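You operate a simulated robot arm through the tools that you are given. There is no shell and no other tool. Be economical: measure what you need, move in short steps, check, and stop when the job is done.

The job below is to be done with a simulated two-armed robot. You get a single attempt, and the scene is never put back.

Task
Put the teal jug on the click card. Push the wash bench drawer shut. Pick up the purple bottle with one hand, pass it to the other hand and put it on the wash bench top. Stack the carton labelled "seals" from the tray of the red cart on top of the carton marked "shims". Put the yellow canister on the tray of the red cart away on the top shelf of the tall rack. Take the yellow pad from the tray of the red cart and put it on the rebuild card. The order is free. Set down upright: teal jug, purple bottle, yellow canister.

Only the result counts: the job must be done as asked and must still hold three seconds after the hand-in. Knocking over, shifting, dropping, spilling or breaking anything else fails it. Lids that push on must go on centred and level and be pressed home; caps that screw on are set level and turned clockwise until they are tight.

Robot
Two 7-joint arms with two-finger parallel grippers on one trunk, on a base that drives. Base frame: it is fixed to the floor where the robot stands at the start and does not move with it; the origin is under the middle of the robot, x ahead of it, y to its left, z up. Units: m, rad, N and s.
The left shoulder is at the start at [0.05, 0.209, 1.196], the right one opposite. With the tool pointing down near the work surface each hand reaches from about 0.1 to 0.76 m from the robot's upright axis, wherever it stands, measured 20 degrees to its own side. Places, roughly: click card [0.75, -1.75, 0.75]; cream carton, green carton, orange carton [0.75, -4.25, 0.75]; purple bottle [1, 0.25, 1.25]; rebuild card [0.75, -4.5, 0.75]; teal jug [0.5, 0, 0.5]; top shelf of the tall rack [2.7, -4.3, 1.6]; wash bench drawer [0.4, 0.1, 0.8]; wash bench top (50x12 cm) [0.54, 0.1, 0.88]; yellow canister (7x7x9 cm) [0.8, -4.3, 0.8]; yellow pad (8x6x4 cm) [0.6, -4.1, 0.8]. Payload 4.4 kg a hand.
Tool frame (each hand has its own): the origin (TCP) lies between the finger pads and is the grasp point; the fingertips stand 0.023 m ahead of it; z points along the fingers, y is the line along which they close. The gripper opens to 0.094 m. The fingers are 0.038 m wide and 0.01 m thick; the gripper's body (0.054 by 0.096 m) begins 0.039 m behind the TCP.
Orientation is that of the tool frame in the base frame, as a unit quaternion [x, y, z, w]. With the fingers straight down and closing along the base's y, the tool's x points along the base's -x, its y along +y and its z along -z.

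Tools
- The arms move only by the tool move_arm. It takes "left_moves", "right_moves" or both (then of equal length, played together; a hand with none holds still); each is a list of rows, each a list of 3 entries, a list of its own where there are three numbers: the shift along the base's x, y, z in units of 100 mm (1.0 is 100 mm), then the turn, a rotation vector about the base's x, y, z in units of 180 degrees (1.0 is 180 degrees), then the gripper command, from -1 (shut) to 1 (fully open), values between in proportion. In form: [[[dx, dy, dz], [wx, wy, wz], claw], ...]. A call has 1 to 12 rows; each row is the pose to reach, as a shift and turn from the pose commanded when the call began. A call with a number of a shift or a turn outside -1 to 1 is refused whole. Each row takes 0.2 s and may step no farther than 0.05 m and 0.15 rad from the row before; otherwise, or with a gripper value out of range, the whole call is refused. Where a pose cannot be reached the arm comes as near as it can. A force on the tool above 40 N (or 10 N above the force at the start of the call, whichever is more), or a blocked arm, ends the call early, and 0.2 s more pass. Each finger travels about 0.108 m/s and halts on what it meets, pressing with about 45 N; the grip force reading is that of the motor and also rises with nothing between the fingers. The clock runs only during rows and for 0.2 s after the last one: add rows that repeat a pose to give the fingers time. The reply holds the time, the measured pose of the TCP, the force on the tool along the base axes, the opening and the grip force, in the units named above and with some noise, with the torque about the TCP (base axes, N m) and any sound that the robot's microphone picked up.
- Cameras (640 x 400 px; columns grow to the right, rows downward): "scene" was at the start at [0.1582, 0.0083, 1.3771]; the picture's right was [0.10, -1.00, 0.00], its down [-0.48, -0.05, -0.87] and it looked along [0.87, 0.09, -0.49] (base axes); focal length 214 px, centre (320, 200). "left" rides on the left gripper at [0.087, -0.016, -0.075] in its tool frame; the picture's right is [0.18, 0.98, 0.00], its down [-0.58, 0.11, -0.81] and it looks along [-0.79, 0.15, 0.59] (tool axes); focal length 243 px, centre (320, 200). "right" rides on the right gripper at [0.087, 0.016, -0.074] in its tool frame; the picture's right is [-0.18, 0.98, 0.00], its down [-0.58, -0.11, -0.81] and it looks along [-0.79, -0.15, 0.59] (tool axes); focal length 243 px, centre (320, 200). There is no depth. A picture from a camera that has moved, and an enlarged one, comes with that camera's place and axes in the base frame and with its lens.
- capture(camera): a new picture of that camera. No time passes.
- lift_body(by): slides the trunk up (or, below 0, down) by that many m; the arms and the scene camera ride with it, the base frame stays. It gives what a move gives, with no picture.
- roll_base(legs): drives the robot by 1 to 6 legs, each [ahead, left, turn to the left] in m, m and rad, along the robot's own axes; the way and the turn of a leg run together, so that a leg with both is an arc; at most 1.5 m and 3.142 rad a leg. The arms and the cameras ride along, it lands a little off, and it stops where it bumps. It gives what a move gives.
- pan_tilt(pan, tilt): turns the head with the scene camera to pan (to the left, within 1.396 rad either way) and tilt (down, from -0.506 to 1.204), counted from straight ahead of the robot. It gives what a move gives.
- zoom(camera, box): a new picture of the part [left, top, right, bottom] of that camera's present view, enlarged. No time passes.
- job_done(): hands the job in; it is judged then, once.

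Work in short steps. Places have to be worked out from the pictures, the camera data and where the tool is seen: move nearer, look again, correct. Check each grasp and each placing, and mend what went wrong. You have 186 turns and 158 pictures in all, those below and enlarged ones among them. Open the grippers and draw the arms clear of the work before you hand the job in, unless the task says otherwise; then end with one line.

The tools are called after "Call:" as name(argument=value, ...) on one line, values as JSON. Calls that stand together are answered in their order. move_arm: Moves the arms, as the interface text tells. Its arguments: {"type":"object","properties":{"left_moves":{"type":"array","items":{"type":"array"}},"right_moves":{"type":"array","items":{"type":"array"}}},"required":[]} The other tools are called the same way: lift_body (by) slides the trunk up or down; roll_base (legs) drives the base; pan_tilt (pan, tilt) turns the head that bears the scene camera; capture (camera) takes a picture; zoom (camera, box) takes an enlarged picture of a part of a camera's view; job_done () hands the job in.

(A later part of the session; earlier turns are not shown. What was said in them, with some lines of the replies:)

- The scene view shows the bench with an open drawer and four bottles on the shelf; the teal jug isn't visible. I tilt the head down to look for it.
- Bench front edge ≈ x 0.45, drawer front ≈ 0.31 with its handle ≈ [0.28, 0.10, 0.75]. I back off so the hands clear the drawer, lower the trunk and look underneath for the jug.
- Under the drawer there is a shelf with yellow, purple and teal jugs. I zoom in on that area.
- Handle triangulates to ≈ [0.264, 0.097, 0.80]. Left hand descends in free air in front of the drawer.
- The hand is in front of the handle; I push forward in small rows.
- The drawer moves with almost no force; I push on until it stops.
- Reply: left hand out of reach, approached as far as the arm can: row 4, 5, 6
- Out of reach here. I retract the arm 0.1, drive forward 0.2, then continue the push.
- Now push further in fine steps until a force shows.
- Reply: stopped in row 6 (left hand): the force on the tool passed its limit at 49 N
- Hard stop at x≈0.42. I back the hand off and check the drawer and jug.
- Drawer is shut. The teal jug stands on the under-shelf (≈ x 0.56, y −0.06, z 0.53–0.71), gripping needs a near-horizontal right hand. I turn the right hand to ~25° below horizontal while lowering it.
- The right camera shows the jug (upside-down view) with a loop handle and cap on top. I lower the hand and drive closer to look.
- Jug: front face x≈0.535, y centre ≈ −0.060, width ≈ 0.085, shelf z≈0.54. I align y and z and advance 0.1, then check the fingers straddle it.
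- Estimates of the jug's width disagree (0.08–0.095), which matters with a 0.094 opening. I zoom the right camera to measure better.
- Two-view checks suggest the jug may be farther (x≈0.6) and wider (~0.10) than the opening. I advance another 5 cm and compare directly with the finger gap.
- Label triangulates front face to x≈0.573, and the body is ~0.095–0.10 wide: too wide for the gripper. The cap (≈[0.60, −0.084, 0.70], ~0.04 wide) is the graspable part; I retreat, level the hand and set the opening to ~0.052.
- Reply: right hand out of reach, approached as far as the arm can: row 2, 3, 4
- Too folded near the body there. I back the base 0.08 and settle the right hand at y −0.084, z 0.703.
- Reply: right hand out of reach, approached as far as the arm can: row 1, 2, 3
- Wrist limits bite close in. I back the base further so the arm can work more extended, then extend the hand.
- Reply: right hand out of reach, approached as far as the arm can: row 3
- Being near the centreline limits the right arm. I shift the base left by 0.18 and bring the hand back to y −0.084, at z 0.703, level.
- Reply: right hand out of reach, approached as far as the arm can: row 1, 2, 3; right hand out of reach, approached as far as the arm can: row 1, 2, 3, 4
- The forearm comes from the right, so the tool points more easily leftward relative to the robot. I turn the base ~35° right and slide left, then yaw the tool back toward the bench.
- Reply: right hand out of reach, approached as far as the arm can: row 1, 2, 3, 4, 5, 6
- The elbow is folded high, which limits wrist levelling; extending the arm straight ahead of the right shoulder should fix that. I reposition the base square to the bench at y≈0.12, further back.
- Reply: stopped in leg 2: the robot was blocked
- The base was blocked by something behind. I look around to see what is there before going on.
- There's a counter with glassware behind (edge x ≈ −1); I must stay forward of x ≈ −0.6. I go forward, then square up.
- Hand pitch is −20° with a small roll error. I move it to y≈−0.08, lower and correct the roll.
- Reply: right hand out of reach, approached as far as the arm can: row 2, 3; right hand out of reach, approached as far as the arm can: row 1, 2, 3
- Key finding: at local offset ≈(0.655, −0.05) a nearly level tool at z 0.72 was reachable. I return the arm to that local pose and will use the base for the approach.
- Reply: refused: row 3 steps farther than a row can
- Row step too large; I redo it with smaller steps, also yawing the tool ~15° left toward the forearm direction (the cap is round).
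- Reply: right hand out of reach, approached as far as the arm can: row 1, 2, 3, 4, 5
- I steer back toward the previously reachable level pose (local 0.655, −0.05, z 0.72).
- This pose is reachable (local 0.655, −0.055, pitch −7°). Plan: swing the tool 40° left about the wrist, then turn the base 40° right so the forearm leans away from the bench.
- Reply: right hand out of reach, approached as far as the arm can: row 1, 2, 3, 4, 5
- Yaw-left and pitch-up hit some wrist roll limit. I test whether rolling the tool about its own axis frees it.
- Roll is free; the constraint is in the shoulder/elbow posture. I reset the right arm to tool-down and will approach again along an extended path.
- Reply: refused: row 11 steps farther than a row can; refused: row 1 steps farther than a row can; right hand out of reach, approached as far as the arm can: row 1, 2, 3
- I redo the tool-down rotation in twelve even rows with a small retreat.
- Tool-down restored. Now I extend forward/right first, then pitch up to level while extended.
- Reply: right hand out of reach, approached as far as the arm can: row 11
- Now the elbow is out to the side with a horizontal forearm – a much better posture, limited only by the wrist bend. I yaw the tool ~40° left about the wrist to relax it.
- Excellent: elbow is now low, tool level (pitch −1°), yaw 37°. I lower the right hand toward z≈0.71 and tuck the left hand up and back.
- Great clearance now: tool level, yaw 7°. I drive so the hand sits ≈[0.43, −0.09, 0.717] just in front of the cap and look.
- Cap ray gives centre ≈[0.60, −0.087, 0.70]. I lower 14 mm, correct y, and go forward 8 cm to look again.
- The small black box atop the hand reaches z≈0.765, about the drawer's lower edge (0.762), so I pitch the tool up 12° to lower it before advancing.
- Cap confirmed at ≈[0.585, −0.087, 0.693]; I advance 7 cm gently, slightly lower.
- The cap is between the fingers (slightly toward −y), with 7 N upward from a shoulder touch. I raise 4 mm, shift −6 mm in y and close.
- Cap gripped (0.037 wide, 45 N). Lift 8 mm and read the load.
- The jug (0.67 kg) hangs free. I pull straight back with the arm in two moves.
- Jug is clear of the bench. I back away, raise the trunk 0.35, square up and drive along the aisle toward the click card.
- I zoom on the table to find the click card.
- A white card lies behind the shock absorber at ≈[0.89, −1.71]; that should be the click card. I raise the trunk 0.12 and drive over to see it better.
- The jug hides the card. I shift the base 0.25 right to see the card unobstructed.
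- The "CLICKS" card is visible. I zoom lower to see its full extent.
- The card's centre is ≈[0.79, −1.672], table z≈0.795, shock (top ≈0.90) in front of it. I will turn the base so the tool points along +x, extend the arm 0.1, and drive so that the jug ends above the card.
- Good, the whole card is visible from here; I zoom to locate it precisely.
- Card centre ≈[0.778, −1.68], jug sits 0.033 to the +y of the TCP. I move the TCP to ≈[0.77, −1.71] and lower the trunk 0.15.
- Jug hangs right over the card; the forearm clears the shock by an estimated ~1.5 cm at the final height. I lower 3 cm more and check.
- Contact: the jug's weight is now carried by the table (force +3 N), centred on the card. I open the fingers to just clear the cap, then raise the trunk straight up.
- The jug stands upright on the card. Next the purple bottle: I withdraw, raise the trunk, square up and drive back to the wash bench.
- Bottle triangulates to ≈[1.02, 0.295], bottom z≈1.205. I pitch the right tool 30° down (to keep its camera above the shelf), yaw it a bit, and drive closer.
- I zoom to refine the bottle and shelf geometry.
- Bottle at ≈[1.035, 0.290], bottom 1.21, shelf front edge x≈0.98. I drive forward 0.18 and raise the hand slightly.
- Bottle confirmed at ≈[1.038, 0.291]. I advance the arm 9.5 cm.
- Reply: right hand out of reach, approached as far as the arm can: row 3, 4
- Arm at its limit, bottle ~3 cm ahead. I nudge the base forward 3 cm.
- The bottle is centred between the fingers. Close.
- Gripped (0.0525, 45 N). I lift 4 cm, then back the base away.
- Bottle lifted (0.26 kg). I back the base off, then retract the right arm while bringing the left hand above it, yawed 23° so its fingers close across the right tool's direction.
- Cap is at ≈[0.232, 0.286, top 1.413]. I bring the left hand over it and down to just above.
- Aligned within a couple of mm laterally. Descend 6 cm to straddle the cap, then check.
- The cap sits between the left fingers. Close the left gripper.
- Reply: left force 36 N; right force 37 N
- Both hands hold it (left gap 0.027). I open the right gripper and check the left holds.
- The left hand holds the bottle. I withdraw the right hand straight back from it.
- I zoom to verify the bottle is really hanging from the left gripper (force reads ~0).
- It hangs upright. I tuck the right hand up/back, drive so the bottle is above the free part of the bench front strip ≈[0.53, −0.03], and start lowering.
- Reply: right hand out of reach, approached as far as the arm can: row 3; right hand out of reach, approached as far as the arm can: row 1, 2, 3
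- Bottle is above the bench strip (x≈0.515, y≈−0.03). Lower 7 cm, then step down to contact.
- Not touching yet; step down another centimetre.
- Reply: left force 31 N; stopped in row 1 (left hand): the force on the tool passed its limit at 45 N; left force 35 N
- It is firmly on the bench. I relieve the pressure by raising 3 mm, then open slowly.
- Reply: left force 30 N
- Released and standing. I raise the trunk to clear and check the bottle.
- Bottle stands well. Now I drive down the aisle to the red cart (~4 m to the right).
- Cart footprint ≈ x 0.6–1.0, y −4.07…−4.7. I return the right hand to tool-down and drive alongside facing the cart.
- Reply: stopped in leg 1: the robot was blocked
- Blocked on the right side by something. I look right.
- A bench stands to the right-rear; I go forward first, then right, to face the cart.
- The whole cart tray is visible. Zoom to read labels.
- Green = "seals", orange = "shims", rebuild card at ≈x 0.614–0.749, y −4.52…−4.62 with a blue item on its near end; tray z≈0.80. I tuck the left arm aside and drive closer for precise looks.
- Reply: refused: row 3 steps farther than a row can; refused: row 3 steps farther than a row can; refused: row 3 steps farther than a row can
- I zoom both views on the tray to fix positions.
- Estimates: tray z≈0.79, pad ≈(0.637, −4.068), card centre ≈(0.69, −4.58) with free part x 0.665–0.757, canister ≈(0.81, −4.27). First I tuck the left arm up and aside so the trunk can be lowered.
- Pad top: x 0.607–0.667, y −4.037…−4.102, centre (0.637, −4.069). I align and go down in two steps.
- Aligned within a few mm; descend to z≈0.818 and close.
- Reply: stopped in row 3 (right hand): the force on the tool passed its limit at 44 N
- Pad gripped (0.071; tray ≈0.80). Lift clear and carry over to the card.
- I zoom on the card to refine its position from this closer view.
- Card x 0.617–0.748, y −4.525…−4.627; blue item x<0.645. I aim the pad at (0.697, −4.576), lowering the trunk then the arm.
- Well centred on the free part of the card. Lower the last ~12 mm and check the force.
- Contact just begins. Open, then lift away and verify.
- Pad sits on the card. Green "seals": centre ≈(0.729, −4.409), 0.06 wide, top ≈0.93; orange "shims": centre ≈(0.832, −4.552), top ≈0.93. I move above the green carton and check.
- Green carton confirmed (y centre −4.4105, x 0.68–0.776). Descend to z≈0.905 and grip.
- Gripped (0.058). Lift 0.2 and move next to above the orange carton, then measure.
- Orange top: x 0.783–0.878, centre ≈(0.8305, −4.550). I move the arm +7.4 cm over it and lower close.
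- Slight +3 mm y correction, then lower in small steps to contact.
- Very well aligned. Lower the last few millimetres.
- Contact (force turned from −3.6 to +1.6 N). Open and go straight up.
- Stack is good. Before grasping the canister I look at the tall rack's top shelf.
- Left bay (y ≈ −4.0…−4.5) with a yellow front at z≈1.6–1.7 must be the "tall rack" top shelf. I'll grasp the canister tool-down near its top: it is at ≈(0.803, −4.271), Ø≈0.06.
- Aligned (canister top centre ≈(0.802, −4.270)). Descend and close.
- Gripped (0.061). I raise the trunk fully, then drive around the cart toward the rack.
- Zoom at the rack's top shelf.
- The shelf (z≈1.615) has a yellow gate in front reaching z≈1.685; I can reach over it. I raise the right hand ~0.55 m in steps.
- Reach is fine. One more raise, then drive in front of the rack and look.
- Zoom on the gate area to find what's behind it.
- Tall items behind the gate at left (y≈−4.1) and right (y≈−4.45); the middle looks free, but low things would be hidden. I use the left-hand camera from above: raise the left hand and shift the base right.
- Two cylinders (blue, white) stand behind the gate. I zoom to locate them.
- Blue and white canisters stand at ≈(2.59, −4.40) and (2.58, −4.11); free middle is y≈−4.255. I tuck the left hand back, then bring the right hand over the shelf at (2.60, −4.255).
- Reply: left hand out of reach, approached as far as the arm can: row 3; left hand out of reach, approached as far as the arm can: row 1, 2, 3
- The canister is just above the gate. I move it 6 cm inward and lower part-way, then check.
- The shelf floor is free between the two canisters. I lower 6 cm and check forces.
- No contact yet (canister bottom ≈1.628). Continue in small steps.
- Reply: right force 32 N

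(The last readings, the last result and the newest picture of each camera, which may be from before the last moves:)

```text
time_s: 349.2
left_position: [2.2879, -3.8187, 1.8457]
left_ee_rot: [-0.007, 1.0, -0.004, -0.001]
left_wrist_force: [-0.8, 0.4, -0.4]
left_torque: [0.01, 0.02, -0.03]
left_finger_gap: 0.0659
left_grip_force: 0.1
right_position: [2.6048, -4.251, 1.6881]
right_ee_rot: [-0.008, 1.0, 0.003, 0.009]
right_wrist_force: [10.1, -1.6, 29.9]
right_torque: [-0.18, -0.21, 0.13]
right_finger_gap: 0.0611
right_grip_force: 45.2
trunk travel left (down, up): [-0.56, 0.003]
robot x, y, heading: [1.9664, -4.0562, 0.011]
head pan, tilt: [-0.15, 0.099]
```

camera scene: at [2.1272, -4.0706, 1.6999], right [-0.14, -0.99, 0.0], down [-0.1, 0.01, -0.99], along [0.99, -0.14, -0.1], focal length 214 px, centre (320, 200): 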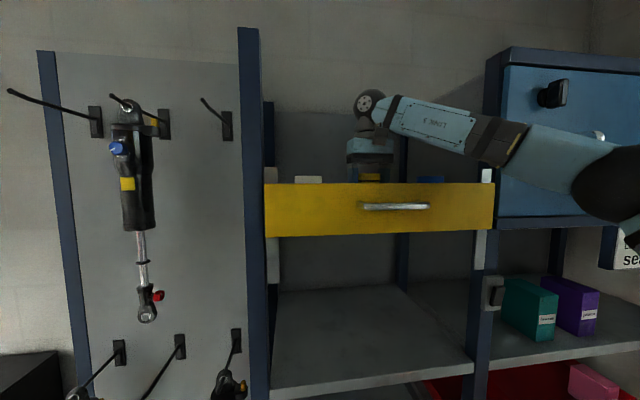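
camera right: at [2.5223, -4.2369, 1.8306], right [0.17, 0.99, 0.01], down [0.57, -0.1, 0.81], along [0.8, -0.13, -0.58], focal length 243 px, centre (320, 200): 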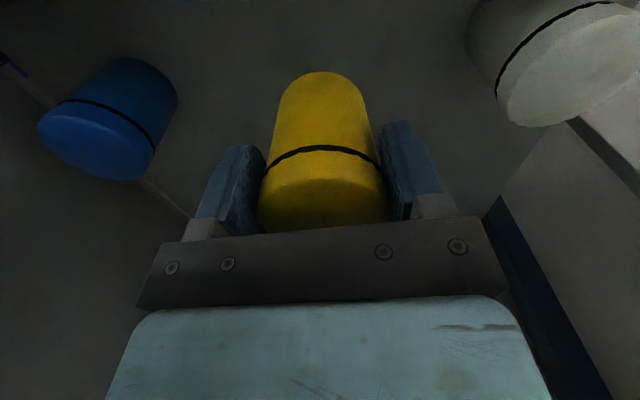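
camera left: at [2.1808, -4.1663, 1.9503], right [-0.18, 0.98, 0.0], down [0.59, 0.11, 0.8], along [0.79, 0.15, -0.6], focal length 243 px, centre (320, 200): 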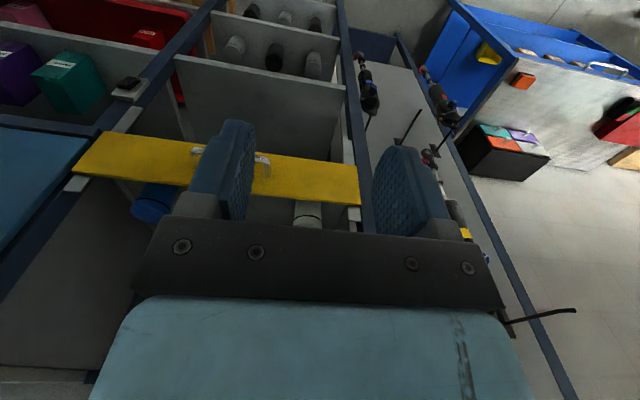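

It is on the shelf (z≈1.623). Relax 4 mm, open to just clear, and rise.

Call:
move_arm(right_moves=[[[0, 0, 0.04], [0, 0, 0], -0.4], [[0, 0, 0.04], [0, 0, 0], 0.2], [[0, 0, 0.04], [0, 0, 0], 0.8], [[0, 0, 0.04], [0, 0, 0], 0.8]])

Call:
capture(camera="right")

Call:
move_arm(right_moves=[[[0, 0, 0.3], [0, 0, 0], 0.8], [[0, 0, 0.6], [0, 0, 0], 0.8], [[0, 0, 1.0], [0, 0, 0], 0.8]])

Call:
capture(camera="right")

```text
time_s: 350.2
left_position: [2.2887, -3.8191, 1.8459]
left_ee_rot: [-0.005, 1.0, -0.004, -0.001]
left_wrist_force: [0.1, 0.0, 0.2]
left_torque: [0.03, 0.02, 0.0]
left_finger_gap: 0.0658
left_grip_force: 0.0
right_position: [2.6062, -4.2513, 1.6874]
right_ee_rot: [-0.009, 1.0, 0.002, 0.006]
right_wrist_force: [0.1, 1.1, -0.2]
right_torque: [0.02, 0.0, -0.03]
right_finger_gap: 0.0846
right_grip_force: 0.1
trunk travel left (down, up): [-0.56, 0.003]
robot x, y, heading: [1.9666, -4.0554, 0.015]
head pan, tilt: [-0.15, 0.099]
```

```text
23 pictures are left
camera right: at [2.5183, -4.2367, 1.7595], right [0.17, 0.99, 0.01], down [0.57, -0.1, 0.81], along [0.8, -0.13, -0.58], focal length 243 px, centre (320, 200)
```

right: 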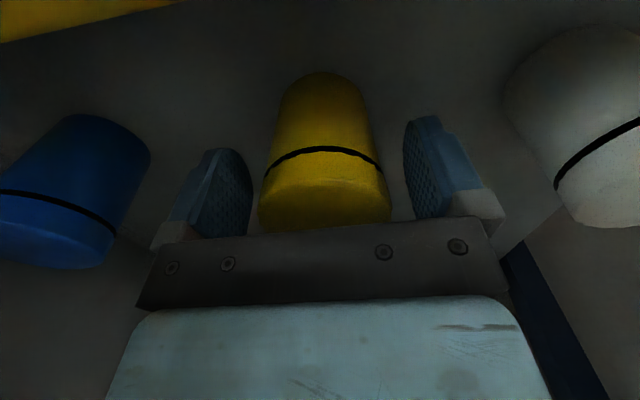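

```text
time_s: 351.0
left_position: [2.2856, -3.8161, 1.8451]
left_ee_rot: [-0.006, 1.0, -0.005, 0.0]
left_wrist_force: [-0.5, -0.2, 0.1]
left_torque: [0.01, -0.03, 0.03]
left_finger_gap: 0.066
left_grip_force: 0.0
right_position: [2.6049, -4.2472, 1.7895]
right_ee_rot: [-0.009, 1.0, 0.001, 0.007]
right_wrist_force: [-0.4, 0.2, -0.1]
right_torque: [0.0, 0.01, 0.02]
right_finger_gap: 0.0844
right_grip_force: 0.1
trunk travel left (down, up): [-0.56, 0.003]
robot x, y, heading: [1.9644, -4.0571, 0.006]
head pan, tilt: [-0.15, 0.099]
```

```text
22 pictures are left
camera right: at [2.5175, -4.2324, 1.8625], right [0.17, 0.99, 0.01], down [0.57, -0.1, 0.81], along [0.8, -0.13, -0.58], focal length 243 px, centre (320, 200)
```

right: 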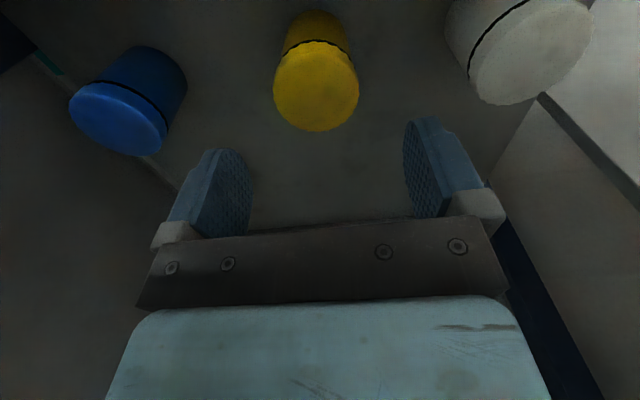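

The canister stands upright on the top shelf. I back the robot away from the rack and open both grippers.

Call:
roll_base(legs=[[-0.4, 0, 0]])

Call:
move_arm(left_moves=[[[0, 0, 0], [0, 0, 0], 1], [[0, 0, 0], [0, 0, 0], 1]], right_moves=[[[0, 0, 0], [0, 0, 0], 1], [[0, 0, 0], [0, 0, 0], 1]])

Call:
capture(camera="scene")

```text
time_s: 353.5
left_position: [1.8919, -3.8227, 1.8443]
left_ee_rot: [-0.008, 1.0, -0.005, -0.002]
left_wrist_force: [0.3, 0.1, -0.4]
left_torque: [-0.03, 0.04, -0.01]
left_finger_gap: 0.0655
left_grip_force: 0.1
right_position: [2.2139, -4.2518, 1.7869]
right_ee_rot: [-0.012, 1.0, 0.002, 0.005]
right_wrist_force: [0.9, -0.5, 0.5]
right_torque: [0.02, -0.01, -0.04]
right_finger_gap: 0.0844
right_grip_force: 0.0
trunk travel left (down, up): [-0.56, 0.003]
robot x, y, heading: [1.5651, -4.0631, 0.016]
head pan, tilt: [-0.15, 0.099]
```

```text
time_s: 354.1
left_position: [1.8917, -3.822, 1.8444]
left_ee_rot: [-0.01, 1.0, -0.004, -0.001]
left_wrist_force: [0.4, -0.3, 0.0]
left_torque: [-0.01, -0.02, 0.04]
left_finger_gap: 0.0941
left_grip_force: 0.1
right_position: [2.2127, -4.2507, 1.7878]
right_ee_rot: [-0.011, 1.0, 0.003, 0.005]
right_wrist_force: [-0.1, -0.1, 0.4]
right_torque: [0.03, -0.04, 0.0]
right_finger_gap: 0.0938
right_grip_force: 0.0
trunk travel left (down, up): [-0.56, 0.003]
robot x, y, heading: [1.5656, -4.0644, 0.016]
head pan, tilt: [-0.15, 0.099]
```

```text
21 pictures are left
camera scene: at [1.7294, -4.0739, 1.6998], right [-0.14, -0.99, 0.0], down [-0.1, 0.01, -0.99], along [0.99, -0.13, -0.1], focal length 214 px, centre (320, 200)
```

scene: 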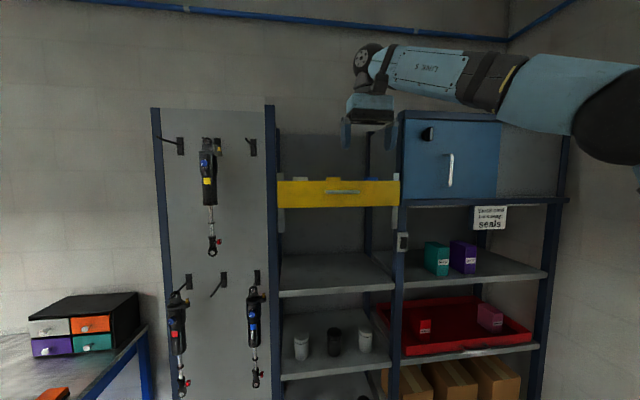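

All six items have been placed and checked: drawer shut, jug on the click card, bottle passed and standing on the bench, cartons stacked, pad on the rebuild card, canister on the top shelf. Both grippers are open and clear, so I hand in.

Call:
job_done()

```text
The job is handed in.
```

The job is handed in: all six parts are done, and in each last look the pieces stood upright and in place. The jug stands with its right side at the card's edge rather than centred.
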